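You operate a simulated robot arm through the tools that you are given. There is no shell and no other tool. Be economical: measure what you need, move in short steps, check, and stop when the job is done.

You run a simulated robot arm. Do the job below in one go: nothing can be reset, and whatever is moved stays where it is left.

## Task
Shut the booth down: volts and feed to zero, damper shut, air off, mains last.

The check looks at the end state, three seconds after you hand in, the way a careful person would. Anything else that was tipped, shoved, dropped, spilled or broken makes it a failure.

## Robot
A 6-joint arm with a two-finger parallel gripper, fixed in place. Base frame: the origin is at the foot of the arm, x ahead of it, y to its left, z up. Units: m, degrees, N and s.
With the tool pointing down near the work surface it reaches from about 0.1 to 0.6 m from the base axis. Its first joint turns from -66.0 to 66.0 degrees. Payload 2.9 kg.
The tool frame sits at the grasp point between the pads (the TCP): z along the fingers, y along the line on which they close. The tips reach 0.03 m beyond it. The gripper opens to 0.11 m. The fingers are 0.02 m wide and 0.01 m thick; the gripper's body (0.048 by 0.112 m) begins 0.055 m behind the TCP.
Orientation is that of the tool frame in the base frame, as [roll, pitch, yaw] about the fixed x, y, z axes, in that order (R = Rz(yaw) Ry(pitch) Rx(roll)). With the fingers straight down and closing along the base's y, the tool's x points along the base's -x, its y along +y and its z along -z.

## Interface
- The arm moves only by the tool step_arm. Its argument "deltas" is a list of rows, each a list of 7 numbers: the shift along the base's x, y, z in units of 25 mm (1.0 is 25 mm), then the turn, a rotation vector about the base's x, y, z in units of 4 degrees (1.0 is 4 degrees), then the opening, from 0 (shut) to 1 (fully open). In form: [[x, y, z, ax, ay, az, grip], ...]. A call has 1 to 12 rows; each row shifts and turns the commanded pose from where the row before left it. A call with a number of a shift or a turn outside -1 to 1 is refused whole. Rows are played at 5 a second. More than 0.05 m and 8.6 degrees between two rows, or a gripper value outside its range, and nothing of the call is played. A pose out of reach is approached as far as the arm can. The call stops where the force on the tool passes 90 N (or 10 N more than at its start, if that is more) or the arm is blocked; 0.2 s more then pass. The fingers move at their own pace (about 0.108 m/s each) and stop on an object; they squeeze with about 43 N. The grip force told is the motor's: it shows also when the fingers shut on nothing. Time passes only in rows, and 0.2 s behind the last, so rows that do not move let the fingers close. The reply holds the time, the measured pose of the TCP, the force on the tool along the base axes, the opening and the grip force, in the units named above and with some noise, with the torque about the TCP (base axes, N m) and any sound that the robot's microphone picked up, and new pictures: "show" is both (left out), scene, wrist or none.
- Cameras (640 x 400 px; columns grow to the right, rows downward): "scene" is fixed at [0.0766, 0.4382, 1.3733]; the picture's right is [-0.73, -0.68, 0.00], its down [-0.45, 0.49, -0.75] and it looks along [0.51, -0.55, -0.67] (base axes); focal length 318 px, centre (320, 200). "wrist" rides on the gripper at [0.072, 0.017, -0.103] in the tool frame; the picture's right is [-0.23, 0.97, 0.00], its down [-0.76, -0.18, -0.62] and it looks along [-0.61, -0.14, 0.78] (tool axes); focal length 222 px, centre (320, 200).
- probe_pixels(camera, pixels): for up to 12 pixels [column, row] of the newest picture of that camera ("zoom" is the newest enlarged one), the place [x, y, z] in the base frame of the surface seen there, good to about 0.002 m. No time passes.
- inspect(camera, box): a new picture of the part [left, top, right, bottom] of that camera's present view, enlarged. No time passes.
- job_done(): hands the job in; it is judged then, once.

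Go step by step. Measure first, check grasps and placings, and put right what went wrong. The budget is 80 turns and 200 pictures, counting those below and the enlarged ones. Unless the task says otherwise, let go and move clear before handing in, and close with one line.

The tools are called by a JSON object that holds its "op" and its "data". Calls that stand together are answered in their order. step_arm: Moves the arm, as the interface text tells. Its arguments: {"type":"object","properties":{"deltas":{"type":"array","items":{"type":"array","items":{"type":"number"}}},"show":{"type":"string","enum":["both","scene","wrist","none"]}},"required":["deltas"]} The other tools are called the same way: probe_pixels (camera, pixels) gives the place of the surface under pixels of a picture; inspect (camera, box) takes an enlarged picture of a part of a camera's view; job_done () hands the job in.

At the start:

```text
clock: 0.0
tool_pos: [0.4657, -0.0695, 0.9331]
orientation: [-180.0, 0.0, -180.0]
wrist_force: [-0.5, 0.8, 0.5]
moment: [-0.01, 0.0, 0.0]
width: 0.1101
gripper_force: 0.1
```

scene: 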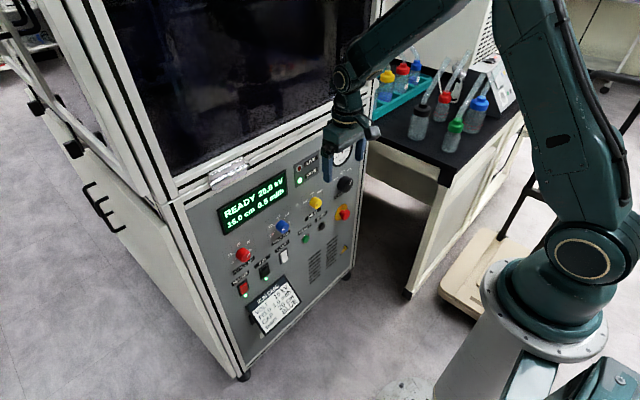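
wrist: 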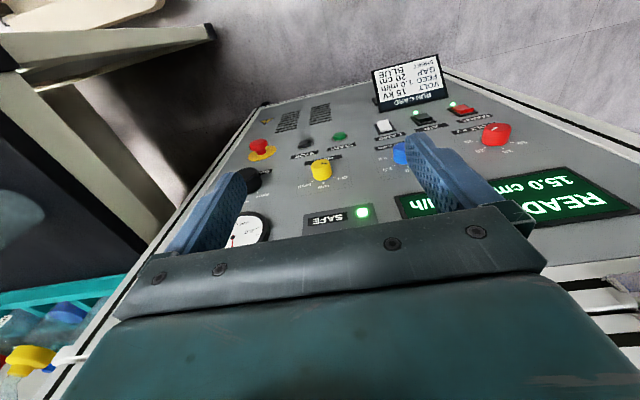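

The panel is at about (180-360, 150-370) in the scene view, with knobs and switches on it. I'll enlarge it to read the labels.

{"op": "inspect", "data": {"camera": "scene", "box": [210, 140, 370, 240]}}

{"op": "inspect", "data": {"camera": "scene", "box": [210, 235, 370, 335]}}

{"op": "inspect", "data": {"camera": "wrist", "box": [220, 80, 540, 280]}}

```text
4.00 times, centred on (290, 190) of scene
```

zoom: 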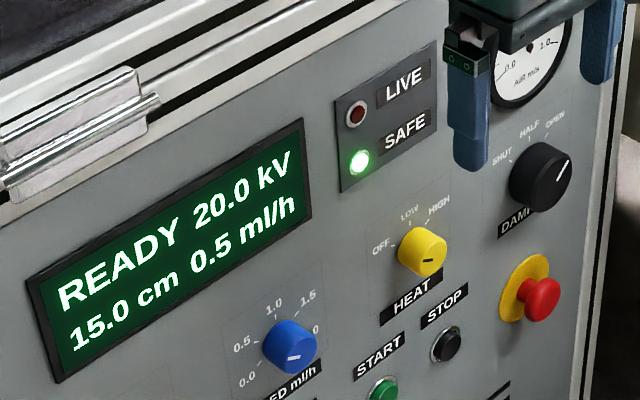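

```text
4.00 times, centred on (290, 285) of scene
```

zoom: 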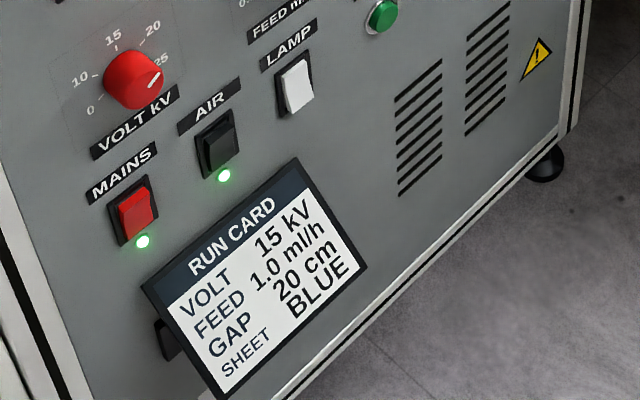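

```text
2.00 times, centred on (380, 180) of wrist
```

zoom: 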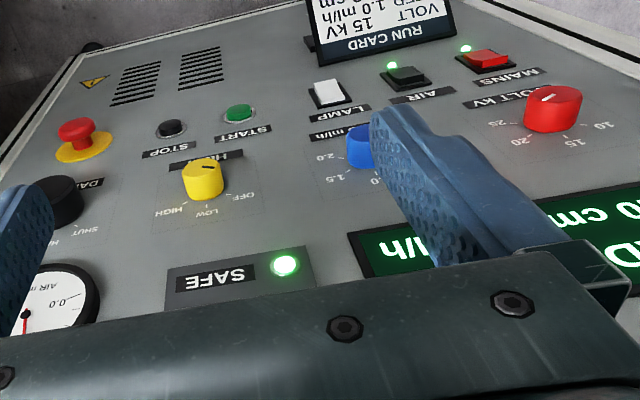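

The zooms show VOLT (red), FEED (blue), HEAT (yellow) and DAMPER (black) knobs, plus AIR and MAINS rockers. Next I'll measure the panel plane and where each control sits.

{"op": "probe_pixels", "data": {"camera": "scene", "pixels": [[242, 254], [282, 226], [315, 202], [345, 184], [264, 270], [243, 287], [260, 245], [300, 225], [335, 200], [340, 250], [225, 270], [284, 256]]}}

{"op": "inspect", "data": {"camera": "scene", "box": [226, 235, 274, 265]}}

{"op": "inspect", "data": {"camera": "scene", "box": [260, 205, 308, 235]}}

{"op": "inspect", "data": {"camera": "scene", "box": [324, 165, 372, 195]}}

{"op": "inspect", "data": {"camera": "scene", "box": [230, 260, 278, 300]}}

```text
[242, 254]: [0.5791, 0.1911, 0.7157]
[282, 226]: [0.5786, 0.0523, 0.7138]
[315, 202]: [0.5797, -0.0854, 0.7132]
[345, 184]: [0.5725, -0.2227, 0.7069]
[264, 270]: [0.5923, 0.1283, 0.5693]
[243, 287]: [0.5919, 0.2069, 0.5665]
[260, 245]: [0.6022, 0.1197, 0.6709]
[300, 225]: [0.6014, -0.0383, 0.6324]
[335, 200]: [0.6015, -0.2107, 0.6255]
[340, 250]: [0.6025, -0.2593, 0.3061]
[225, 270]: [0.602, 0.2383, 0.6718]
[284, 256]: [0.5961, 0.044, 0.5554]
```

```text
13.33 times, centred on (250, 250) of scene
```

zoom: 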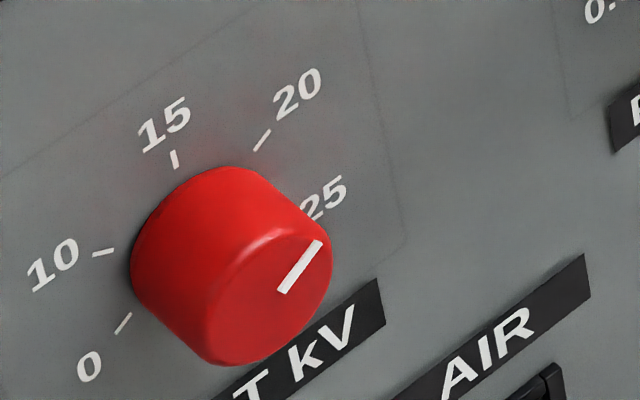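

```text
13.33 times, centred on (284, 220) of scene
```

zoom: 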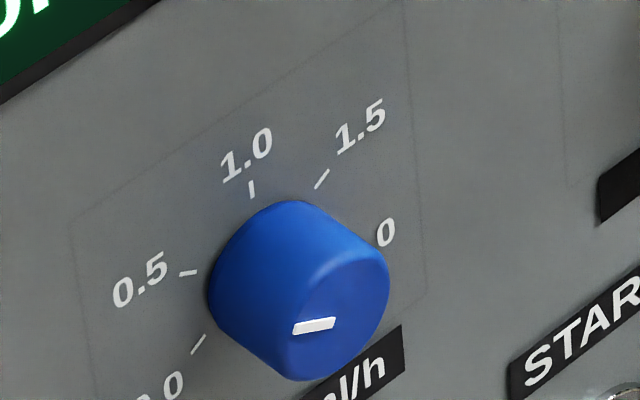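

```text
13.33 times, centred on (348, 180) of scene
```

zoom: 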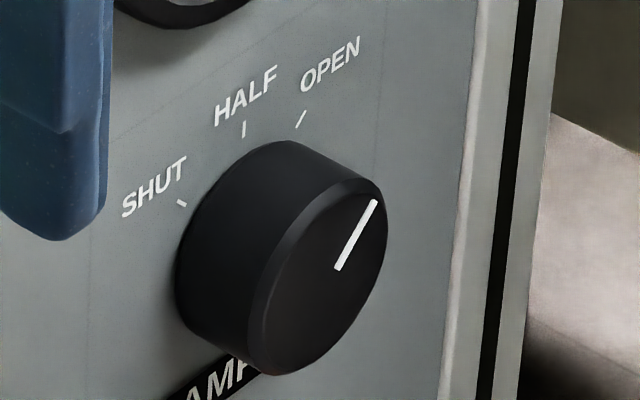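

```text
10.00 times, centred on (254, 280) of scene
```

zoom: 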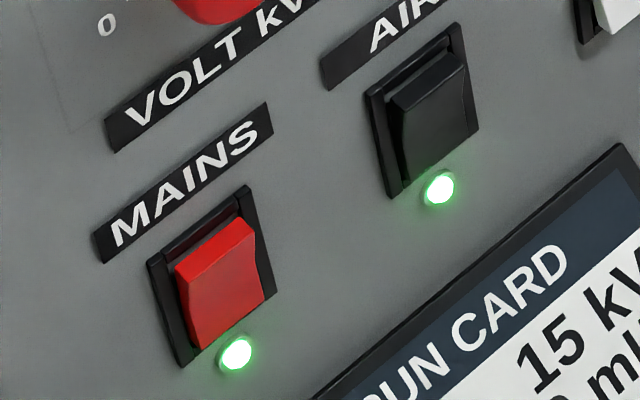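

The panel is the plane x≈0.602 facing −x, and the knobs stand out to about x≈0.575. I'll measure the tick angles and knob sizes, starting with VOLT.

{"op": "inspect", "data": {"camera": "scene", "box": [226, 235, 274, 265]}}

{"op": "probe_pixels", "data": {"camera": "zoom", "pixels": [[125, 322], [105, 253], [175, 160], [262, 140], [315, 212], [285, 290], [320, 243], [210, 350], [330, 255], [280, 225], [265, 350], [150, 220]]}}

{"op": "inspect", "data": {"camera": "scene", "box": [230, 245, 302, 300]}}

```text
13.33 times, centred on (250, 250) of scene
```

zoom: 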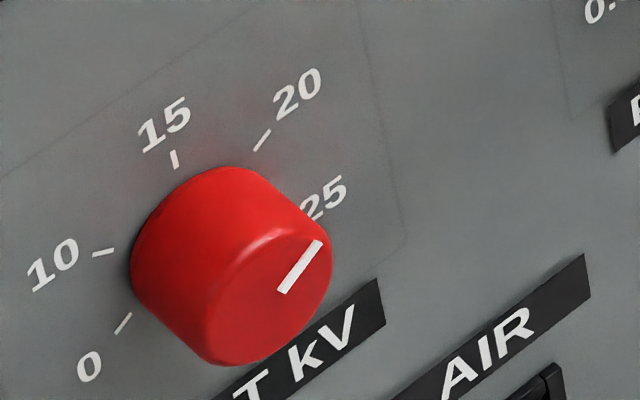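

```text
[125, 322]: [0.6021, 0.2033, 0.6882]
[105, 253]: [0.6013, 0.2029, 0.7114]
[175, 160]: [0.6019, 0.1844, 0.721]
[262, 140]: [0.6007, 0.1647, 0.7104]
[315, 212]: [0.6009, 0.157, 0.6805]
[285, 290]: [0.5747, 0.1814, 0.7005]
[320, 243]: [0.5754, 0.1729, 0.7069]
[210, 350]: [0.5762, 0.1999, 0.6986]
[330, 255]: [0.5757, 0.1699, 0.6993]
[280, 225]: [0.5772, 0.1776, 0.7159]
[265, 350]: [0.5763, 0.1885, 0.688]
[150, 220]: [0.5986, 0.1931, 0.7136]
```

```text
7.27 times, centred on (266, 272) of scene
```

zoom: 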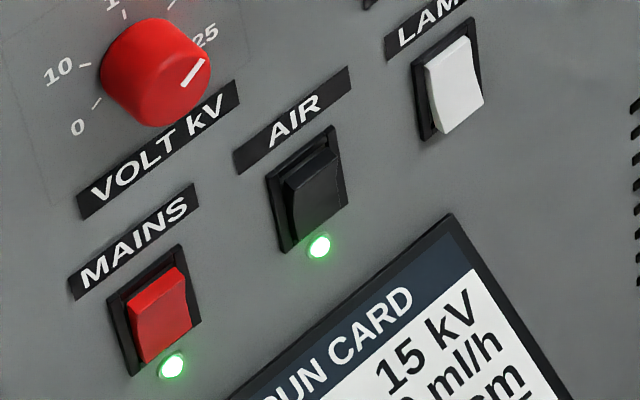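

VOLT's axis is at about y 0.184, z 0.700. Its ticks sit at −120/−60/0/60/120° and the pointer is at +60°, so zero needs a −180° turn. I'll probe the rockers next, then FEED and DAMPER.

{"op": "probe_pixels", "data": {"camera": "zoom", "pixels": [[160, 290], [165, 315], [168, 345], [145, 355], [315, 170], [318, 195], [322, 220], [448, 60], [455, 90], [460, 120], [120, 310], [195, 330]]}}

{"op": "inspect", "data": {"camera": "scene", "box": [260, 205, 308, 235]}}

{"op": "probe_pixels", "data": {"camera": "zoom", "pixels": [[198, 344], [188, 273], [251, 190], [321, 178], [298, 328], [333, 321], [385, 265], [320, 375], [385, 310], [280, 350], [345, 262]]}}

{"op": "inspect", "data": {"camera": "scene", "box": [324, 165, 372, 195]}}

{"op": "probe_pixels", "data": {"camera": "zoom", "pixels": [[182, 204], [243, 130], [300, 120], [338, 268], [375, 203], [385, 230], [265, 365], [330, 200], [340, 340], [440, 300], [470, 220], [180, 260]]}}

{"op": "probe_pixels", "data": {"camera": "scene", "pixels": [[345, 214], [339, 212], [320, 225], [306, 238], [270, 300], [257, 323], [225, 178], [240, 170], [340, 160], [298, 297], [248, 300], [320, 205]]}}

```text
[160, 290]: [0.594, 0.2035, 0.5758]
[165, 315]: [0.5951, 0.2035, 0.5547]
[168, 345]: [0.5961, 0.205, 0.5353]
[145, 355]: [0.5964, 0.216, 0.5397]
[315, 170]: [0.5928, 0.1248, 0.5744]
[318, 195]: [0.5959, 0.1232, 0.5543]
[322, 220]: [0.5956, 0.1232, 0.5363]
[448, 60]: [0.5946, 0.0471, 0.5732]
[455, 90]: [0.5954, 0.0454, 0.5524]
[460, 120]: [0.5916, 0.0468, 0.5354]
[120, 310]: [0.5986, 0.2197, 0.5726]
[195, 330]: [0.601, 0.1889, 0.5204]
```

```text
13.33 times, centred on (284, 220) of scene
```

zoom: 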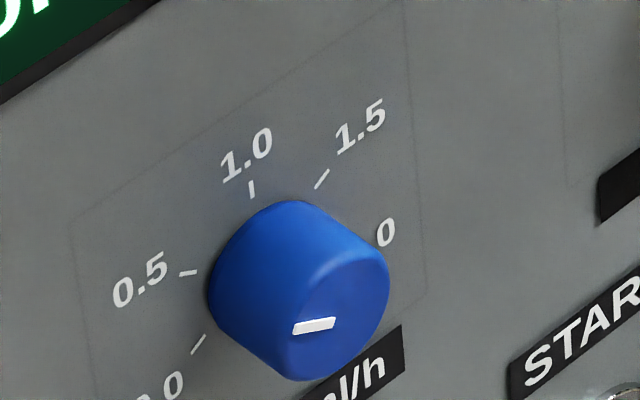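

```text
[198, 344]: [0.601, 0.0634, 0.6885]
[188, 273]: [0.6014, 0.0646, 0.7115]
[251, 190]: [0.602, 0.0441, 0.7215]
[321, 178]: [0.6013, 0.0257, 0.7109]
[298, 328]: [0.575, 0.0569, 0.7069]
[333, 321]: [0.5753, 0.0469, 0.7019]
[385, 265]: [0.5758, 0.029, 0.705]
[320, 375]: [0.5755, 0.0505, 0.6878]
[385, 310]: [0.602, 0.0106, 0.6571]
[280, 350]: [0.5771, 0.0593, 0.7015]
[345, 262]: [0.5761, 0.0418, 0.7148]
```

```text
13.33 times, centred on (348, 180) of scene
```

zoom: 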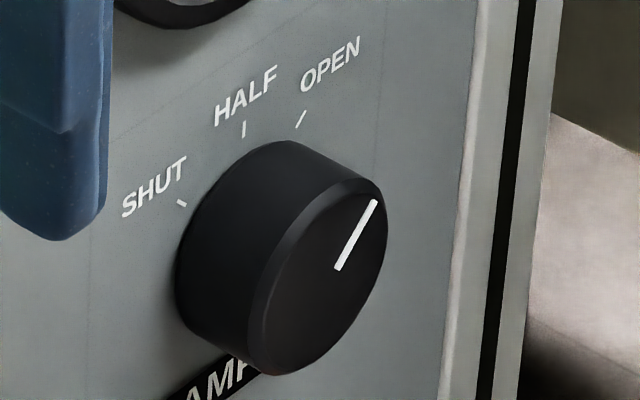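

```text
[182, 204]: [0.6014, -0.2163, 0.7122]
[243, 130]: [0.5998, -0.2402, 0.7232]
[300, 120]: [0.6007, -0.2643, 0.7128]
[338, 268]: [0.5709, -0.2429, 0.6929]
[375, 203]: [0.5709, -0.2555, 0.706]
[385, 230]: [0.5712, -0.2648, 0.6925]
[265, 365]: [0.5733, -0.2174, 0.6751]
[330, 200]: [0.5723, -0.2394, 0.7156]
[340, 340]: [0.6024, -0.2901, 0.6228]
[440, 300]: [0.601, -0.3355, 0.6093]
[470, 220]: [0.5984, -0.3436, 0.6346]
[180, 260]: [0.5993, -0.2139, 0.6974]
```

```text
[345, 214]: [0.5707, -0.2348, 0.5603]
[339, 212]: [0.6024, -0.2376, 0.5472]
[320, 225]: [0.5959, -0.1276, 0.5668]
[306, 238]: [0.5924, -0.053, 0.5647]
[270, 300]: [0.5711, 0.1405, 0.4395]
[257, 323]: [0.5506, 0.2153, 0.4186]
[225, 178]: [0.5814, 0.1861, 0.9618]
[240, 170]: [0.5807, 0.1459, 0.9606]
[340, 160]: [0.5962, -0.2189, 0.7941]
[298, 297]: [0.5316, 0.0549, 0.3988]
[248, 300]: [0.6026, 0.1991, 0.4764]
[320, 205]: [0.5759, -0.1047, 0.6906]
```

I have what I need. FEED's axis is at (0.044, 0.70) and needs −60°. DAMPER's axis is at (−0.240, 0.69) and needs −90°. AIR and MAINS stick out at the top, so pressing the top (z≈0.573) turns them off. I'll tip the tool over to point along +x while coming down.

{"op": "step_arm", "data": {"deltas": [[-0.1, 0, -0.4, 0, -1, 0, 1], [-0.1, 0, -0.4, 0, -1, 0, 1], [-0.1, 0, -0.4, 0, -1, 0, 1], [-0.1, 0, -0.4, 0, -1, 0, 1], [-0.1, 0, -0.4, 0, -1, 0, 1], [-0.1, 0, -0.4, 0, -1, 0, 1], [-0.1, 0, -0.4, 0, -1, 0, 1], [-0.1, 0, -0.4, 0, -1, 0, 1], [-0.1, 0, -0.4, 0, -1, 0, 1], [-0.1, 0, -0.4, 0, -1, 0, 1], [-0.1, 0, -0.4, 0, -1, 0, 1], [-0.1, 0, -0.4, 0, -1, 0, 1]], "show": "scene"}}

```text
clock: 2.6
tool_pos: [0.4367, -0.0694, 0.8147]
orientation: [-180.0, 48.2, 180.0]
wrist_force: [-0.4, 0.2, 0.7]
moment: [0.04, -0.01, -0.01]
width: 0.1102
gripper_force: 0.2
```

scene: 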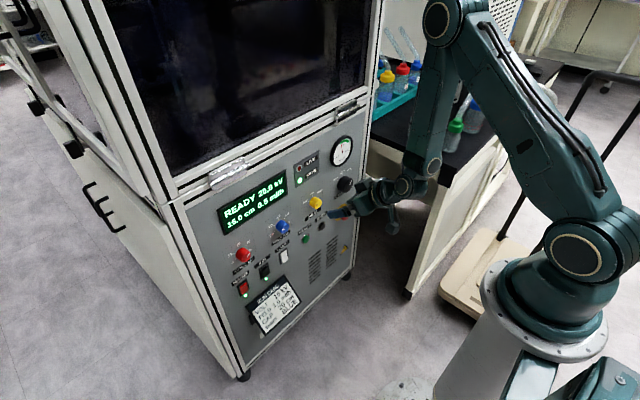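

The tool has turned 48° cleanly. I'll finish the turn and line up with VOLT.

{"op": "step_arm", "data": {"deltas": [[0, 0.92, -0.4, 0, -1, 0, 1], [0, 0.92, -0.4, 0, -1, 0, 1], [0, 0.92, -0.4, 0, -1, 0, 1], [0, 0.92, -0.4, 0, -1, 0, 1], [0, 0.92, -0.4, 0, -1, 0, 1], [0, 0.92, -0.4, 0, -1, 0, 1], [0, 0.92, -0.4, 0, -1, 0, 1], [0, 0.92, -0.4, 0, -1, 0, 1], [0, 0.92, -0.4, 0, -1, 0, 1], [0, 0.92, -0.4, 0, -1, 0, 1], [0, 0.92, -0.6, 0, -0.5, 0, 1], [0, 0, 0, 0, 0, 0, 1]]}}

```text
clock: 5.2
tool_pos: [0.4803, 0.1685, 0.6926]
orientation: [174.7, 89.8, 174.9]
wrist_force: [0.4, 0.2, -0.5]
moment: [-0.01, -0.03, -0.02]
width: 0.1102
gripper_force: 0.0
out of reach, approached as far as the arm can: row 3, 4, 9, 10, 11
```

scene: 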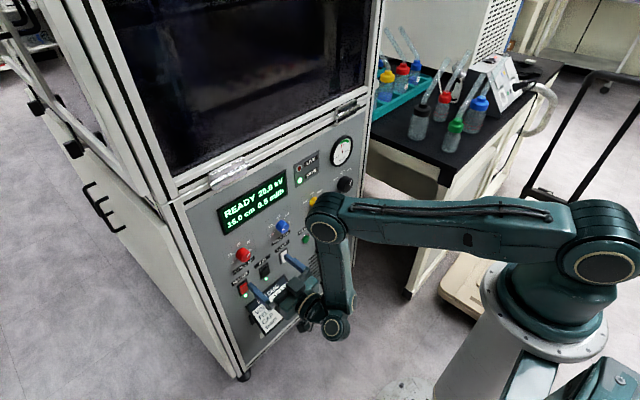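
wrist: 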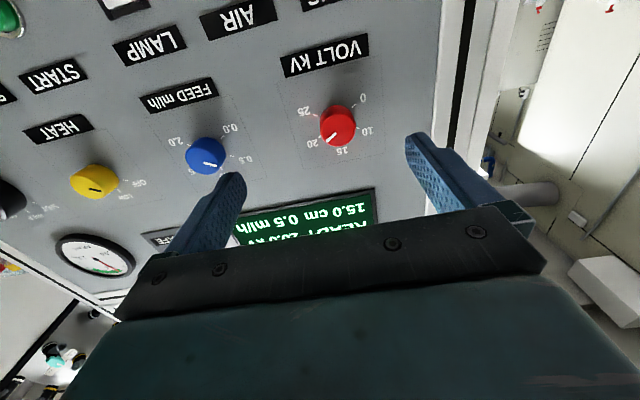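

The tool now points along +x at x 0.480. I'll step forward a little and pre-turn +88° about x, so the VOLT turn has its full range.

{"op": "step_arm", "data": {"deltas": [[0.3, 0.3, 0.1, 1, 0, 0, 1], [0, 0.3, 0.1, 1, 0, 0, 1], [0, 0, 0.1, 1, 0, 0, 1], [0, 0, 0, 1, 0, 0, 1], [0, 0, 0, 1, 0, 0, 1], [0, 0, 0, 1, 0, 0, 1], [0, 0, 0, 1, 0, 0, 1], [0, 0, 0, 1, 0, 0, 1], [0, 0, 0, 1, 0, 0, 1], [0, 0, 0, 1, 0, 0, 1], [0, 0, 0, 1, 0, 0, 1], [0, 0, 0, 0, 0, 0, 1]]}}

```text
clock: 7.8
tool_pos: [0.4884, 0.184, 0.7018]
orientation: [90.2, 45.9, 90.2]
wrist_force: [-0.1, -0.5, -0.5]
moment: [0.0, -0.01, 0.01]
width: 0.11
gripper_force: 0.0
```

scene: 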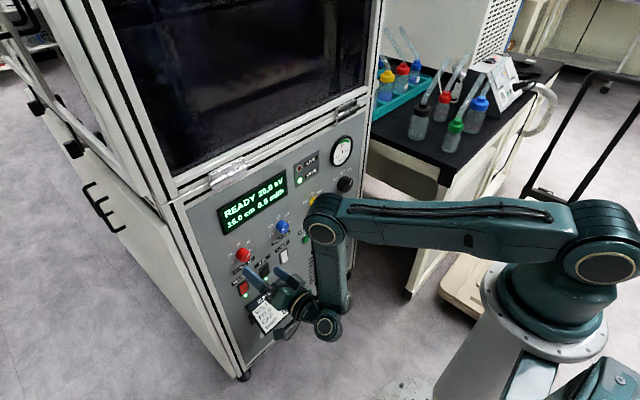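
wrist: 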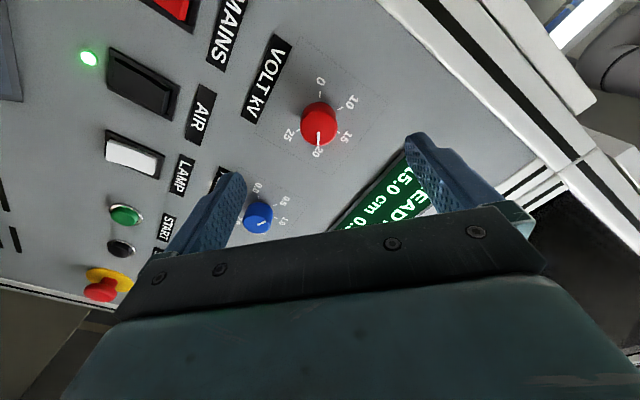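

It's tracking well at 44° of roll. I'll finish the pre-turn, narrow the opening, and check the alignment before going in.

{"op": "step_arm", "data": {"deltas": [[0, 0, -0.08, 1, 0, 0, 0.65], [0, 0, 0, 1, 0, 0, 0.65], [0, 0, 0, 1, 0, 0, 0.65], [0, 0, 0, 1, 0, 0, 0.65], [0, 0, 0, 1, 0, 0, 0.65], [0, 0, 0, 1, 0, 0, 0.65], [0, 0, 0, 1, 0, 0, 0.65], [0, 0, 0, 1, 0, 0, 0.65], [0, 0, 0, 1, 0, 0, 0.65], [0, 0, 0, 1, 0, 0, 0.65], [0, 0, 0, 1, 0, 0, 0.65], [0.6, 0, 0, 0, 0, 0, 0.65]]}}

```text
clock: 10.4
tool_pos: [0.5021, 0.1842, 0.7008]
orientation: [90.1, 2.1, 90.0]
wrist_force: [0.5, -0.3, 0.4]
moment: [0.02, -0.02, -0.02]
width: 0.0718
gripper_force: 0.0
```

scene: 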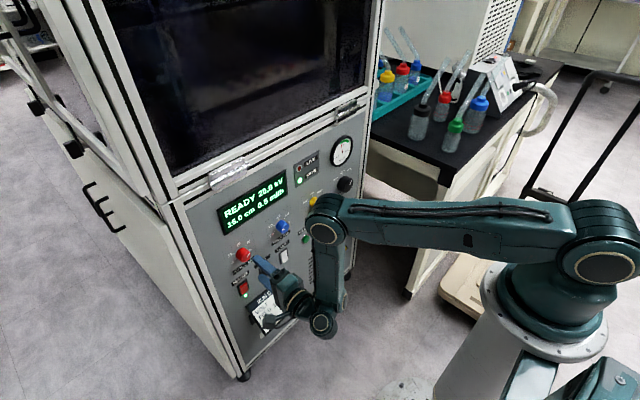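
wrist: 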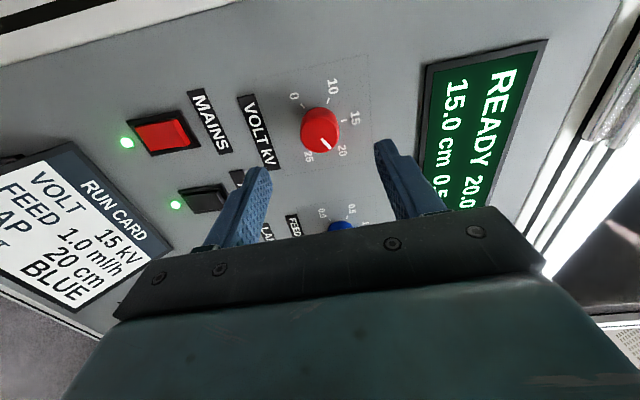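

The knob at (320,130) is centred between the fingers. I'll move in to x≈0.564 and close.

{"op": "step_arm", "data": {"deltas": [[0.5, 0, -0.05, 0, 0, 0, 0.65], [0.5, 0, 0, 0, 0, 0, 0.65], [0.5, 0, 0, 0, 0, 0, 0.65], [0.5, 0, 0, 0, 0, 0, 0.65], [0.45, 0, 0, 0, 0, 0, 0.65], [0, 0, 0, 0, 0, 0, 0], [0, 0, 0, 0, 0, 0, 0], [0, 0, 0, 0, 0, 0, 0]]}}

```text
clock: 12.2
tool_pos: [0.5407, 0.173, 0.7053]
orientation: [89.9, 2.1, 90.1]
wrist_force: [0.5, 0.3, 0.3]
moment: [-0.01, -0.02, 0.0]
width: 0.0
gripper_force: 37.4
out of reach, approached as far as the arm can: row 3, 4, 5
```

scene: 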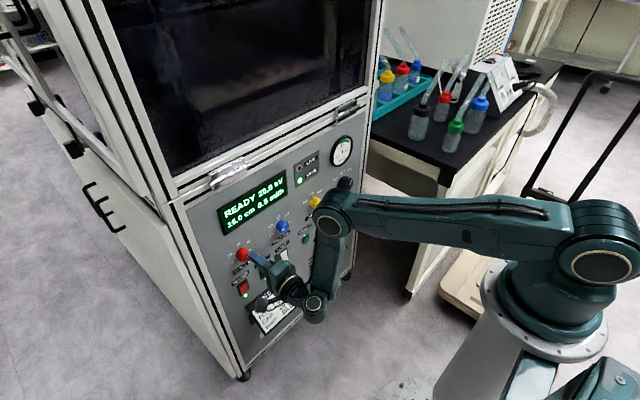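
wrist: 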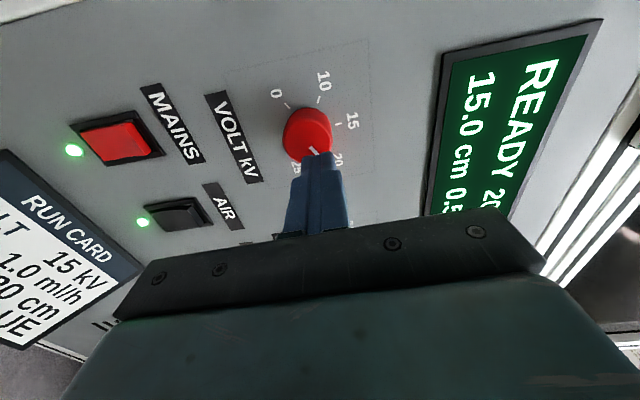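

The arm stopped short at x 0.541 because of reach, and the fingers closed in front of the knob without touching it. I'll open, back off and unwind the roll, since the reach may be better with less of it.

{"op": "step_arm", "data": {"deltas": [[-1, 0, 0, 0, 0, 0, 0.65], [-0.6, 0, 0, -1, 0, 0, 0.65], [0, 0, 0, -1, 0, 0, 0.65], [0, 0, 0, -1, 0, 0, 0.65], [0, 0, 0, -1, 0, 0, 0.65], [0, 0, 0, -1, 0, 0, 0.65], [0, 0, 0, -1, 0, 0, 0.65], [0, 0, 0, -1, 0, 0, 0.65], [0, 0, 0, -1, 0, 0, 0.65], [0, 0, 0, -1, 0, 0, 0.65], [0, 0, 0, -1, 0, 0, 0.65], [0, 0, 0, -1, 0, 0, 0.65]], "show": "none"}}

{"op": "step_arm", "data": {"deltas": [[0, 0, 0, -1, 0, 0, 0.65], [0, 0, 0, -1, 0, 0, 0.65], [0, 0, 0, -1, 0, 0, 0.65], [0, 0, 0, -1, 0, 0, 0.65], [0, 0, 0, -1, 0, 0, 0.65], [0, 0, 0, -1, 0, 0, 0.65], [0, 0, 0, -1, 0, 0, 0.65], [0, 0, 0, -1, 0, 0, 0.65], [0, 0, 0, -1, 0, 0, 0.65], [0, 0, 0, -1, 0, 0, 0.65], [0, 0, 0, -1, 0, 0, 0.65], [0, 0, 0, 0, 0, 0, 0.65]], "show": "none"}}

```text
clock: 14.8
tool_pos: [0.5027, 0.1708, 0.7045]
orientation: [90.0, 46.1, 90.0]
wrist_force: [-0.8, 0.1, 0.5]
moment: [-0.03, 0.0, 0.02]
width: 0.0713
gripper_force: 0.1
```

```text
clock: 17.4
tool_pos: [0.5013, 0.1707, 0.7058]
orientation: [-67.8, 89.9, -67.8]
wrist_force: [-0.1, -0.4, 0.4]
moment: [0.02, -0.01, -0.02]
width: 0.0714
gripper_force: 0.0
```

The roll is back to 0 with the tool at y 0.171, z 0.706. I'll line up and go forward in small steps to see how far it reaches.

{"op": "step_arm", "data": {"deltas": [[0, 0.53, -0.24, 0, 0, 0, 0.65], [0.5, 0, 0, 0, 0, 0, 0.65], [0.5, 0, 0, 0, 0, 0, 0.65], [0.5, 0, 0, 0, 0, 0, 0.65], [0.5, 0, 0, 0, 0, 0, 0.65], [0.5, 0, 0, 0, 0, 0, 0.65]]}}

```text
clock: 18.8
tool_pos: [0.5433, 0.1709, 0.7072]
orientation: [2.3, 89.8, 2.4]
wrist_force: [-0.4, -0.2, -0.8]
moment: [0.0, -0.01, 0.0]
width: 0.0714
gripper_force: 0.0
out of reach, approached as far as the arm can: row 4, 5, 6
```

scene: 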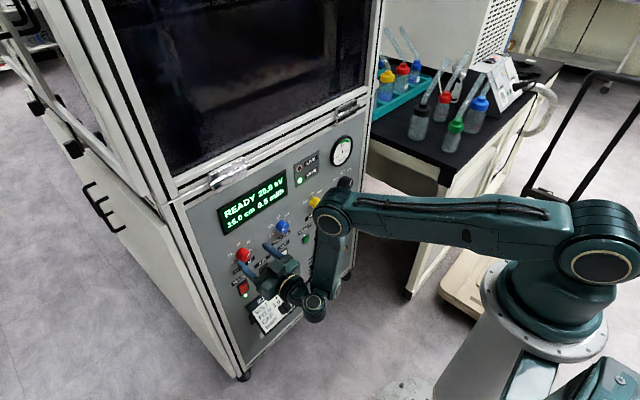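
wrist: 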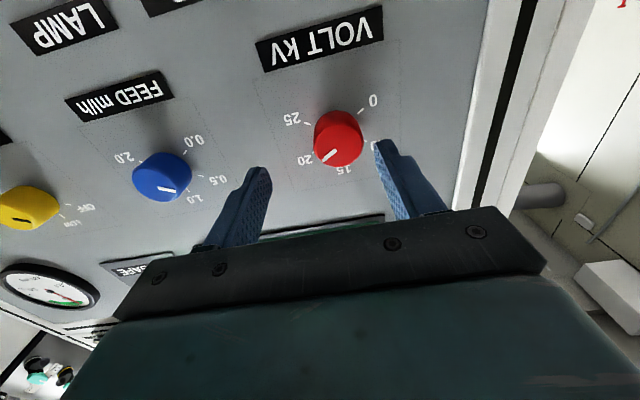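

The stop at x≈0.543 is the same with no roll, so it comes from the arm's geometry. I'll probe the shoulder, elbow and wrist to see what limits it.

{"op": "probe_pixels", "data": {"camera": "scene", "pixels": [[582, 240], [450, 215], [333, 222], [327, 260], [316, 305], [292, 288], [278, 268], [272, 248], [242, 268], [600, 206], [560, 350]]}}

{"op": "inspect", "data": {"camera": "scene", "box": [220, 180, 380, 330]}}

```text
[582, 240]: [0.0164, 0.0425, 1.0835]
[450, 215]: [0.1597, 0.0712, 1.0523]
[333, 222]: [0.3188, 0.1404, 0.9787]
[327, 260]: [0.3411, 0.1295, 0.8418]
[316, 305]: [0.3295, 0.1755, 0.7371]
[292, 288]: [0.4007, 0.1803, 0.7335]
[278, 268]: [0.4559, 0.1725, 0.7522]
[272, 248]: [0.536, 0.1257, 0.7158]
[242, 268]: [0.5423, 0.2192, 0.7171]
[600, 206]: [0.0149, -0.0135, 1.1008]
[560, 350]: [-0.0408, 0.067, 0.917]
```

```text
2.67 times, centred on (300, 255) of scene
```

zoom: 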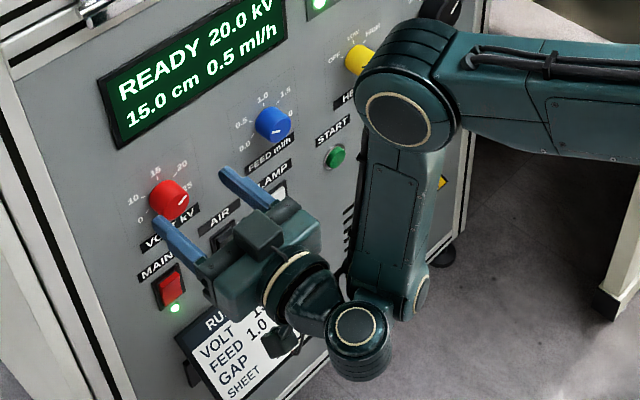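

The shoulder is near z 1.05 and the upper arm is already horizontal, so the limit is probably a joint stop. As a test, I'll go up 0.1 m, still clear of the panel, and see how far forward it reaches there.

{"op": "step_arm", "data": {"deltas": [[-0.5, 0, 0, 0, 0, 0, 0.65], [0, 0.5, 1, 0, 0, 0, 0.65], [0, 0, 1, 0, 0, 0, 0.65], [0, 0, 1, 0, 0, 0, 0.65], [0, 0, 1, 0, 0, 0, 0.65], [0.5, 0, 0, 0, 0, 0, 0.65], [0.4, 0, 0, 0, 0, 0, 0.65], [0.4, 0, 0, 0, 0, 0, 0.65]], "show": "scene"}}

```text
clock: 20.6
tool_pos: [0.5524, 0.177, 0.8071]
orientation: [-2.4, 89.8, -2.4]
wrist_force: [-0.1, 0.0, -0.2]
moment: [-0.02, -0.01, 0.01]
width: 0.0714
gripper_force: 0.0
out of reach, approached as far as the arm can: row 7, 8
```

scene: 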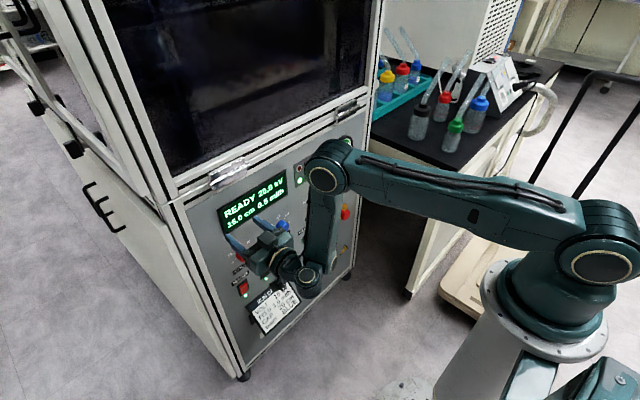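

At z 0.807 the forward limit is still about x 0.552. Next I'll pitch the tool 28° nose-down and push forward, to see if that gains reach.

{"op": "step_arm", "data": {"deltas": [[-0.4, 0, 0, 0, 1, 0, 0.65], [0, 0, 0, 0, 1, 0, 0.65], [0, 0, 0, 0, 1, 0, 0.65], [0, 0, 0, 0, 1, 0, 0.65], [0, 0, 0, 0, 1, 0, 0.65], [0, 0, 0, 0, 1, 0, 0.65], [0, 0, 0, 0, 1, 0, 0.65], [0.4, 0.2, 0, 0, 0, 0, 0.65], [0.4, 0, 0, 0, 0, 0, 0.65], [0.4, 0, 0, 0, 0, 0, 0.65]], "show": "scene"}}

```text
clock: 22.8
tool_pos: [0.432, 0.097, 0.7867]
orientation: [179.9, 62.3, -180.0]
wrist_force: [0.1, -0.7, 0.3]
moment: [-0.01, 0.01, 0.01]
width: 0.0714
gripper_force: 0.1
out of reach, approached as far as the arm can: row 1, 2, 3, 4, 5, 6, 7, 8, 9, 10
```

scene: 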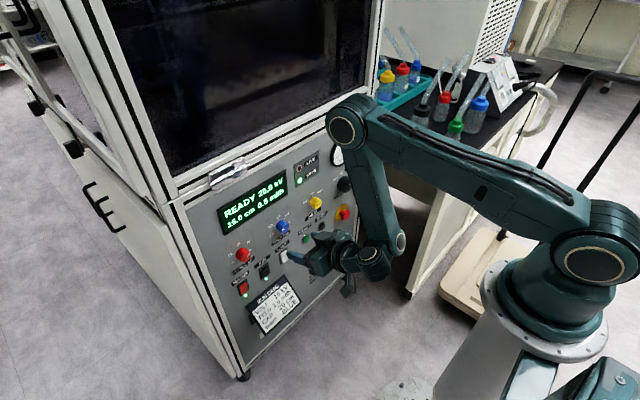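

Nose-down makes the reach worse, so the wrist needs to stay bent at least 90° from the forearm. A slight nose-up tilt should therefore gain reach. I'll pitch to about 8° nose-up and line up again in front of VOLT.

{"op": "step_arm", "data": {"deltas": [[0, 0, 0, 0, -1, 0, 0.65], [0, 0, 0, 0, -1, 0, 0.65], [0, 0, 0, 0, -1, 0, 0.65], [0.2, 0.4, -0.4, 0, -1, 0, 0.65], [0.2, 0.4, -0.4, 0, -1, 0, 0.65], [0.2, 0.4, -0.4, 0, -1, 0, 0.65], [0.3, 0.4, -0.4, 0, -1, 0, 0.65], [0.3, 0.5, -0.4, 0, -1, 0, 0.65], [0.3, 0.5, -0.5, 0, -1, 0, 0.65], [0.3, 0.5, -0.5, 0, 0, 0, 0.65], [0.3, 0.38, -0.45, 0, 0, 0, 0.65], [0, 0, 0, 0, 0, 0, 0.65]], "show": "none"}}

```text
clock: 25.4
tool_pos: [0.5234, 0.1746, 0.696]
orientation: [-0.1, 82.0, 0.1]
wrist_force: [0.2, 0.2, 0.1]
moment: [0.0, 0.03, -0.01]
width: 0.0713
gripper_force: 0.0
out of reach, approached as far as the arm can: row 6, 7, 8, 9
```

The nose-up tilt works, and x pushes outward easily now. I'll pre-roll +44° about the tool axis and line up y.

{"op": "step_arm", "data": {"deltas": [[0, 0.38, 0.02, 0.99, 0, 0.139, 0.65], [0, 0, 0, 0.99, 0, 0.139, 0.65], [0, 0, 0, 0.99, 0, 0.139, 0.65], [0, 0, 0, 0.99, 0, 0.139, 0.65], [0, 0, 0, 0.99, 0, 0.139, 0.65], [0, 0, 0, 0.99, 0, 0.139, 0.65], [0, 0, 0, 0.99, 0, 0.139, 0.65], [0, 0, 0, 0.99, 0, 0.139, 0.65], [0, 0, 0, 0.99, 0, 0.139, 0.65], [0, 0, 0, 0.99, 0, 0.139, 0.65], [0, 0, 0, 0.99, 0, 0.139, 0.65], [0, 0, 0, 0, 0, 0, 0.65]]}}

```text
clock: 28.0
tool_pos: [0.5242, 0.1834, 0.6972]
orientation: [78.5, 45.5, 81.8]
wrist_force: [-0.2, -0.7, 0.0]
moment: [-0.01, 0.04, 0.0]
width: 0.0717
gripper_force: 0.1
```

scene: 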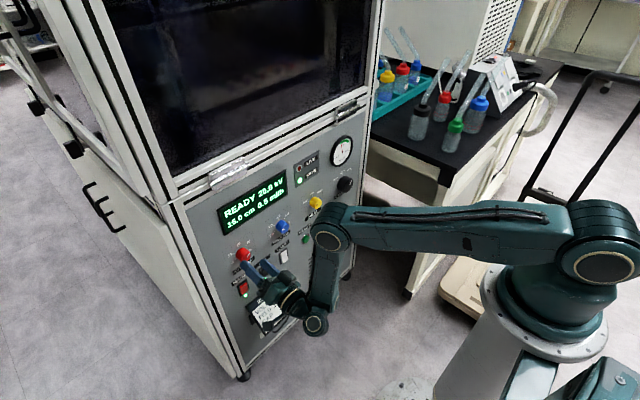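
wrist: 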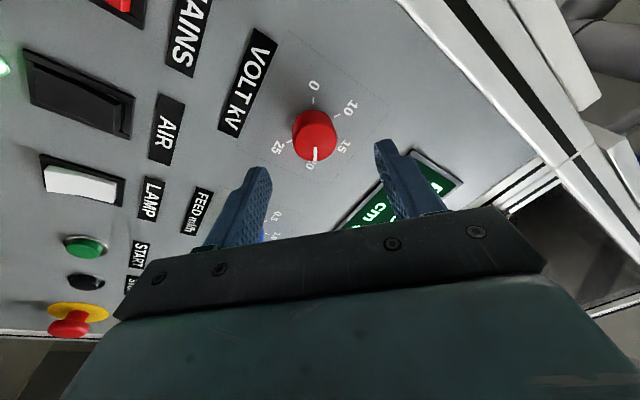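

Aligned at y 0.1834, z 0.697. I'll advance to x≈0.560.

{"op": "step_arm", "data": {"deltas": [[0.5, 0, 0, 0, 0, 0, 0.65], [0.5, 0, 0, 0, 0, 0, 0.65], [0.45, 0, 0, 0, 0, 0, 0.65], [0, 0, 0, 0, 0, 0, 0.65]]}}

```text
clock: 29.0
tool_pos: [0.5597, 0.1829, 0.6989]
orientation: [78.4, 45.4, 81.8]
wrist_force: [0.7, 0.6, 1.1]
moment: [-0.06, 0.0, 0.0]
width: 0.0716
gripper_force: 0.1
```

scene: 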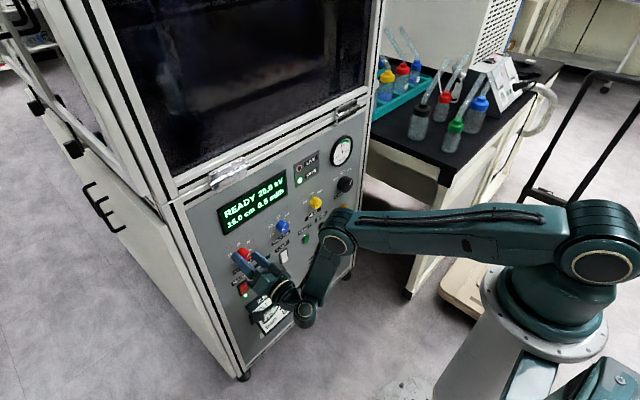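
wrist: 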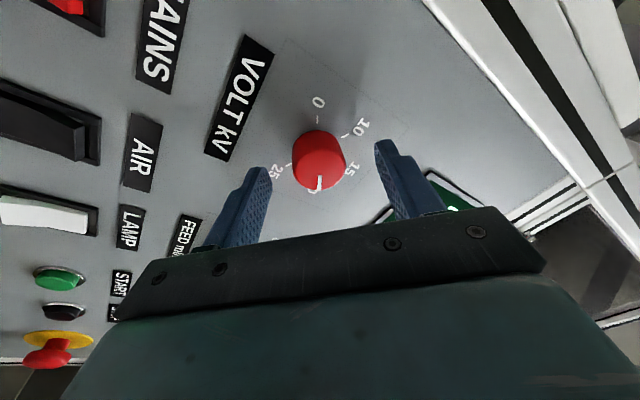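

It got there. I'll lower about 2 mm and close on the knob.

{"op": "step_arm", "data": {"deltas": [[0, 0, -0.06, 0, 0, 0, 0.65], [0, 0, 0, 0, 0, 0, 0.2], [0, 0, 0, 0, 0, 0, 0.2], [0, 0, 0, 0, 0, 0, 0], [0, 0, 0, 0, 0, 0, 0]], "show": "wrist"}}

```text
clock: 30.2
tool_pos: [0.5602, 0.1852, 0.6963]
orientation: [78.3, 45.3, 81.9]
wrist_force: [-3.7, 11.2, 5.3]
moment: [0.0, 0.21, -0.15]
width: 0.0345
gripper_force: 44.7
```

wrist: 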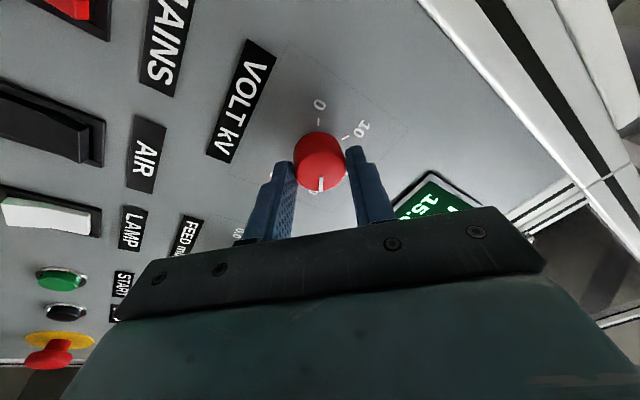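

The knob is gripped at 34.5 mm with a small side load. I'll turn it −48° and see how it responds.

{"op": "step_arm", "data": {"deltas": [[0, 0.08, 0.06, -0.99, 0, -0.139, 0], [0, 0, 0, -0.99, 0, -0.139, 0], [0, 0, 0, -0.99, 0, -0.139, 0], [0, 0, 0, -0.99, 0, -0.139, 0], [0, 0, 0, -0.99, 0, -0.139, 0], [0, 0, 0, -0.99, 0, -0.139, 0], [0, 0, 0, -0.99, 0, -0.139, 0], [0, 0, 0, -0.99, 0, -0.139, 0], [0, 0, 0, -0.99, 0, -0.139, 0], [0, 0, 0, -0.99, 0, -0.139, 0], [0, 0, 0, -0.99, 0, -0.139, 0], [0, 0, 0, -0.99, 0, -0.139, 0]]}}

```text
clock: 32.8
tool_pos: [0.5586, 0.1853, 0.6979]
orientation: [-26.9, 81.0, -27.2]
wrist_force: [12.1, -5.2, -17.1]
moment: [0.01, -0.18, 0.67]
width: 0.033
gripper_force: 45.0
```

scene: 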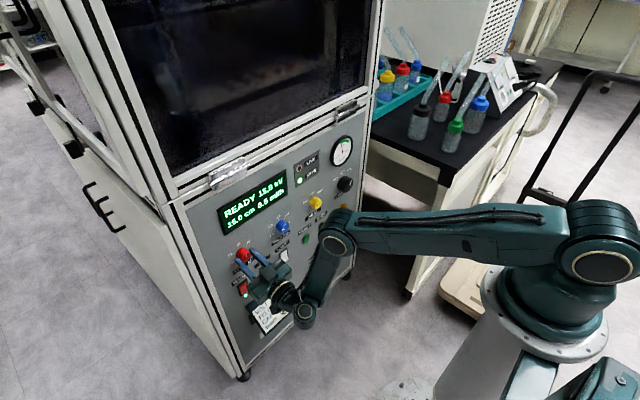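
wrist: 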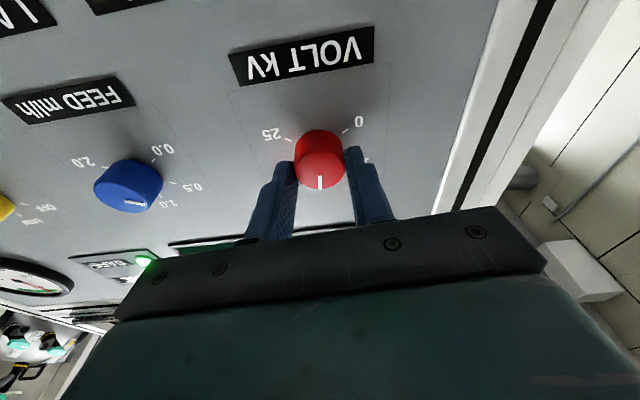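

The pointer is now at 15 and the display shows about 15 kV. Continuing another −48°.

{"op": "step_arm", "data": {"deltas": [[0, 0, 0, -0.99, 0, -0.139, 0], [0, 0, 0, -0.99, 0, -0.139, 0], [0, 0, 0, -0.99, 0, -0.139, 0], [0, 0, 0, -0.99, 0, -0.139, 0], [0, 0, 0, -0.99, 0, -0.139, 0], [0, 0, 0, -0.99, 0, -0.139, 0], [0, 0, 0, -0.99, 0, -0.139, 0], [0, 0, 0, -0.99, 0, -0.139, 0], [0, 0, 0, -0.99, 0, -0.139, 0], [0, 0, 0, -0.99, 0, -0.139, 0], [0, 0, 0, -0.99, 0, -0.139, 0], [0, 0, 0, -0.99, 0, -0.139, 0]], "show": "wrist"}}

```text
clock: 35.4
tool_pos: [0.5587, 0.1876, 0.6984]
orientation: [-79.8, 37.4, -83.4]
wrist_force: [2.8, 12.1, -12.7]
moment: [-0.03, 0.38, 1.53]
width: 0.0346
gripper_force: 45.3
```

wrist: 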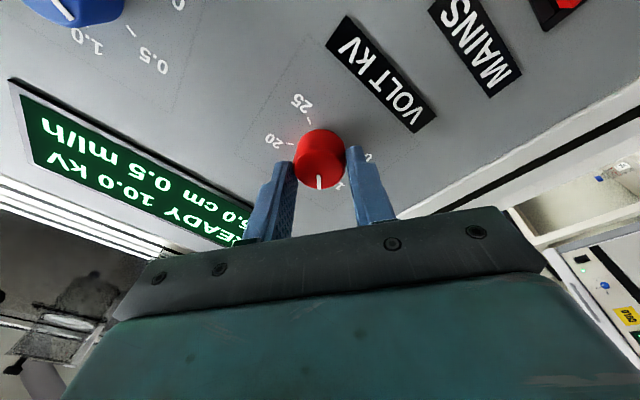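

The display reads 10.0 kV and the forces are small. Another −48°.

{"op": "step_arm", "data": {"deltas": [[0, 0, 0, -0.99, 0, -0.139, 0], [0, 0, 0, -0.99, 0, -0.139, 0], [0, 0, 0, -0.99, 0, -0.139, 0], [0, 0, 0, -0.99, 0, -0.139, 0], [0, 0, 0, -0.99, 0, -0.139, 0], [0, 0, 0, -0.99, 0, -0.139, 0], [0, 0, 0, -0.99, 0, -0.139, 0], [0, 0, 0, -0.99, 0, -0.139, 0], [0, 0, 0, -0.99, 0, -0.139, 0], [0, 0, 0, -0.99, 0, -0.139, 0], [0, 0, 0, -0.99, 0, -0.139, 0], [0, 0, 0, -0.99, 0, -0.139, 0]], "show": "wrist"}}

```text
clock: 38.0
tool_pos: [0.5494, 0.1752, 0.6967]
orientation: [-82.2, -10.2, -91.0]
wrist_force: [21.7, 8.7, -45.4]
moment: [-0.43, 1.35, 0.37]
width: 0.0337
gripper_force: 44.5
out of reach, approached as far as the arm can: row 10, 11, 12
```

wrist: 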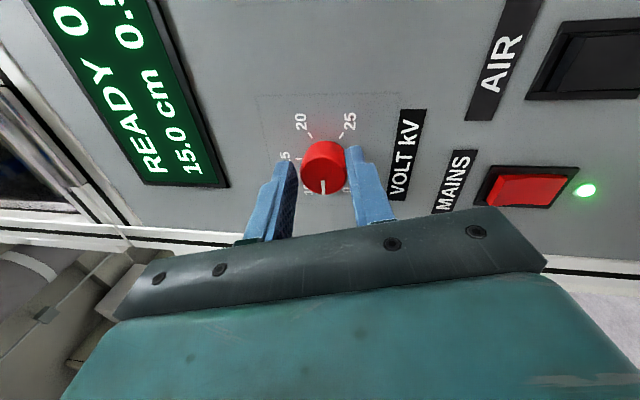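

The roll limit is at about −100° and z force reached −45 N, so I'll let go, back off and unwind. The display seems to read 0 already, and I'll check the pointer.

{"op": "step_arm", "data": {"deltas": [[0, 0, 0, 0, 0, 0, 0.65], [0, 0, 0, 0, 0, 0, 0.65], [-0.8, 0, 0, 0, 0, 0, 0.65], [-0.8, 0, 0, 0.99, 0, 0.139, 0.65], [0, 0, 0, 0.99, 0, 0.139, 0.65], [0, 0, 0, 0.99, 0, 0.139, 0.65], [0, 0, 0, 0.99, 0, 0.139, 0.65], [0, 0, 0, 0.99, 0, 0.139, 0.65], [0, 0, 0, 0.99, 0, 0.139, 0.65], [0, 0, 0, 0.99, 0, 0.139, 0.65], [0, 0, 0, 0.99, 0, 0.139, 0.65], [0, 0, 0, 0.99, 0, 0.139, 0.65]]}}

{"op": "inspect", "data": {"camera": "scene", "box": [210, 170, 306, 270]}}

```text
clock: 40.6
tool_pos: [0.5124, 0.1779, 0.7014]
orientation: [-81.2, 25.8, -86.0]
wrist_force: [0.2, -0.1, 0.0]
moment: [0.0, 0.02, 0.03]
width: 0.0715
gripper_force: 0.1
```

scene: 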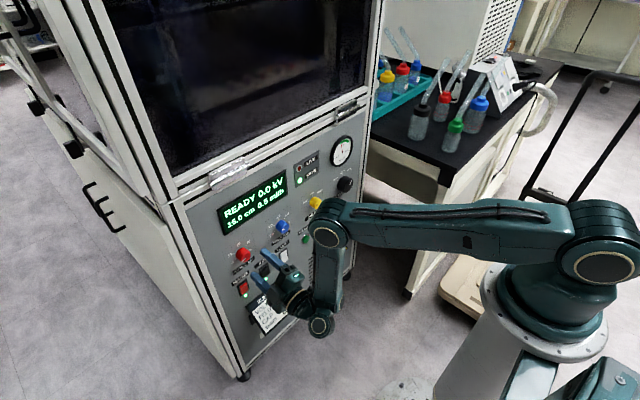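
wrist: 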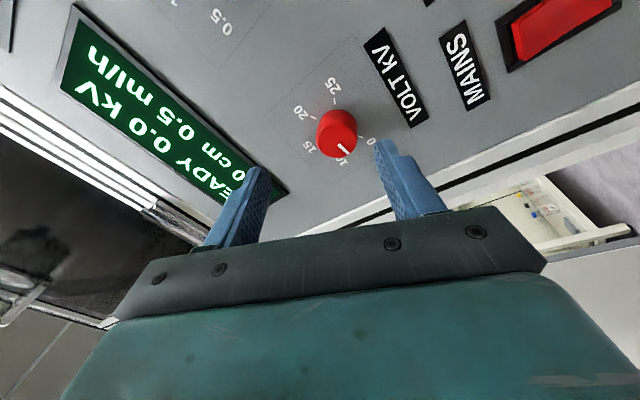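

```text
4.00 times, centred on (258, 220) of scene
```

zoom: 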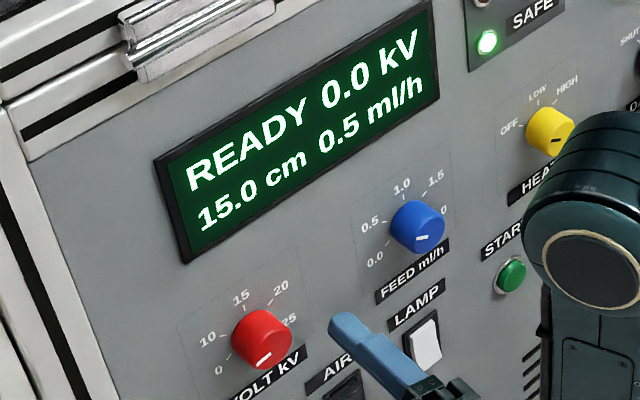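

The display says 0.0 kV. I'll measure where the pointer really is.

{"op": "inspect", "data": {"camera": "scene", "box": [226, 235, 274, 265]}}

```text
13.33 times, centred on (250, 250) of scene
```

zoom: 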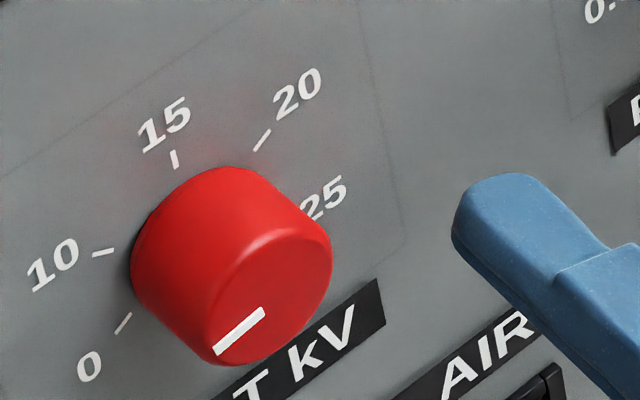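

{"op": "probe_pixels", "data": {"camera": "zoom", "pixels": [[218, 349], [240, 331], [260, 313], [131, 313], [117, 333]]}}

```text
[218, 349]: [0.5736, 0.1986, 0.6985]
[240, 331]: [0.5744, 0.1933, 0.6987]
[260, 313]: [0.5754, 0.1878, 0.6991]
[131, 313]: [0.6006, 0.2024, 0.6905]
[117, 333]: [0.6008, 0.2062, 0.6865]
```

The pointer is at −92°, so it needs about −28° more to reach the 0 tick. I'll unroll 24°, line up again and regrip.

{"op": "step_arm", "data": {"deltas": [[0, 0.28, -0.17, 0.99, 0, 0.139, 0.65], [0, 0, 0, 0.99, 0, 0.139, 0.65], [0, 0, 0, 0.99, 0, 0.139, 0.65], [0, 0, 0, 0.99, 0, 0.139, 0.65], [0, 0, 0, 0.99, 0, 0.139, 0.65], [0, 0, 0, 0.99, 0, 0.139, 0.65], [0.6, 0, 0, 0, 0, 0, 0.65], [0.6, 0, 0, 0, 0, 0, 0.65], [0.6, 0, 0, 0, 0, 0, 0.65], [0, 0, 0, 0, 0, 0, 0.65]], "show": "wrist"}}

```text
clock: 42.8
tool_pos: [0.5558, 0.1842, 0.6974]
orientation: [-77.7, 49.4, -80.5]
wrist_force: [-0.8, -0.5, 0.4]
moment: [0.01, -0.02, 0.03]
width: 0.0717
gripper_force: 0.0
```

wrist: 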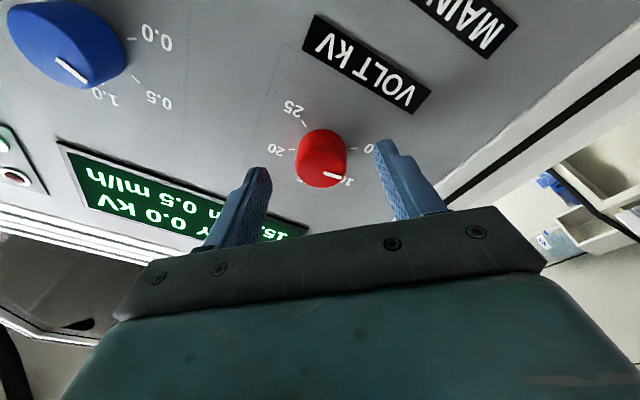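

Aligned. Close, turn −28° in 7 rows, then read the forces.

{"op": "step_arm", "data": {"deltas": [[0.1, 0, 0, 0, 0, 0, 0.2], [0, 0, 0, 0, 0, 0, 0], [0, 0, 0, 0, 0, 0, 0], [0, 0, 0, 0, 0, 0, 0], [0, 0, 0, -0.99, 0, -0.139, 0], [0, 0, 0, -0.99, 0, -0.139, 0], [0, 0, 0, -0.99, 0, -0.139, 0], [0, 0, 0, -0.99, 0, -0.139, 0], [0, 0, 0, -0.99, 0, -0.139, 0], [0, 0, 0, -0.99, 0, -0.139, 0], [0, 0, 0, -0.99, 0, -0.139, 0], [0, 0, 0, 0, 0, 0, 0]], "show": "wrist"}}

```text
clock: 45.4
tool_pos: [0.558, 0.1859, 0.698]
orientation: [-81.3, 21.6, -86.8]
wrist_force: [-8.7, 15.2, -10.1]
moment: [0.76, 0.88, 0.36]
width: 0.0346
gripper_force: 44.7
```

wrist: 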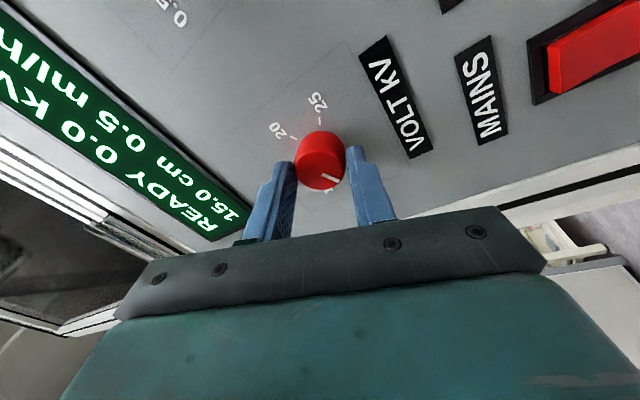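

An x moment of 0.76 has appeared, so the knob is probably at its end stop. Release, back off and check the pointer.

{"op": "step_arm", "data": {"deltas": [[0, 0, 0, 0, 0, 0, 0.65], [0, 0, 0, 0, 0, 0, 0.65], [-0.8, 0, 0, 0, 0, 0, 0.65], [-0.8, 0, 0, 0.99, 0, 0.139, 0.65], [0, 0, 0, 0.99, 0, 0.139, 0.65], [0, 0, 0, 0.99, 0, 0.139, 0.65], [0, 0, 0, 0.99, 0, 0.139, 0.65], [0, 0, 0, 0.99, 0, 0.139, 0.65]], "show": "none"}}

{"op": "inspect", "data": {"camera": "scene", "box": [226, 235, 274, 265]}}

```text
clock: 47.2
tool_pos: [0.5166, 0.183, 0.6968]
orientation: [-79.1, 41.6, -82.8]
wrist_force: [0.6, -0.3, 0.6]
moment: [0.02, -0.03, -0.02]
width: 0.0715
gripper_force: 0.0
```

```text
13.33 times, centred on (250, 250) of scene
```

zoom: 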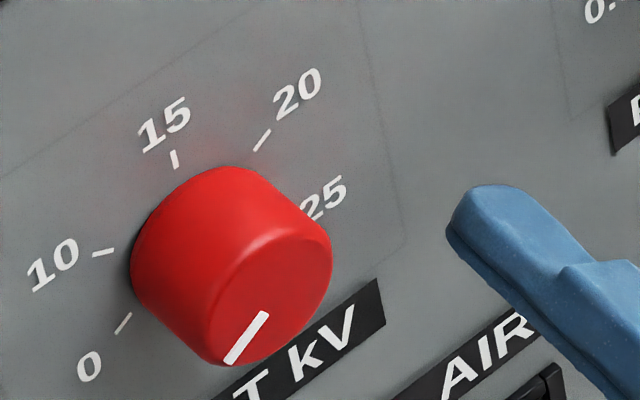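

{"op": "probe_pixels", "data": {"camera": "zoom", "pixels": [[229, 360], [246, 338], [264, 316]]}}

```text
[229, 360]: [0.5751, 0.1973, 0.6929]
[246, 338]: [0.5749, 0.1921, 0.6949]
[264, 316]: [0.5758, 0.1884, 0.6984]
```

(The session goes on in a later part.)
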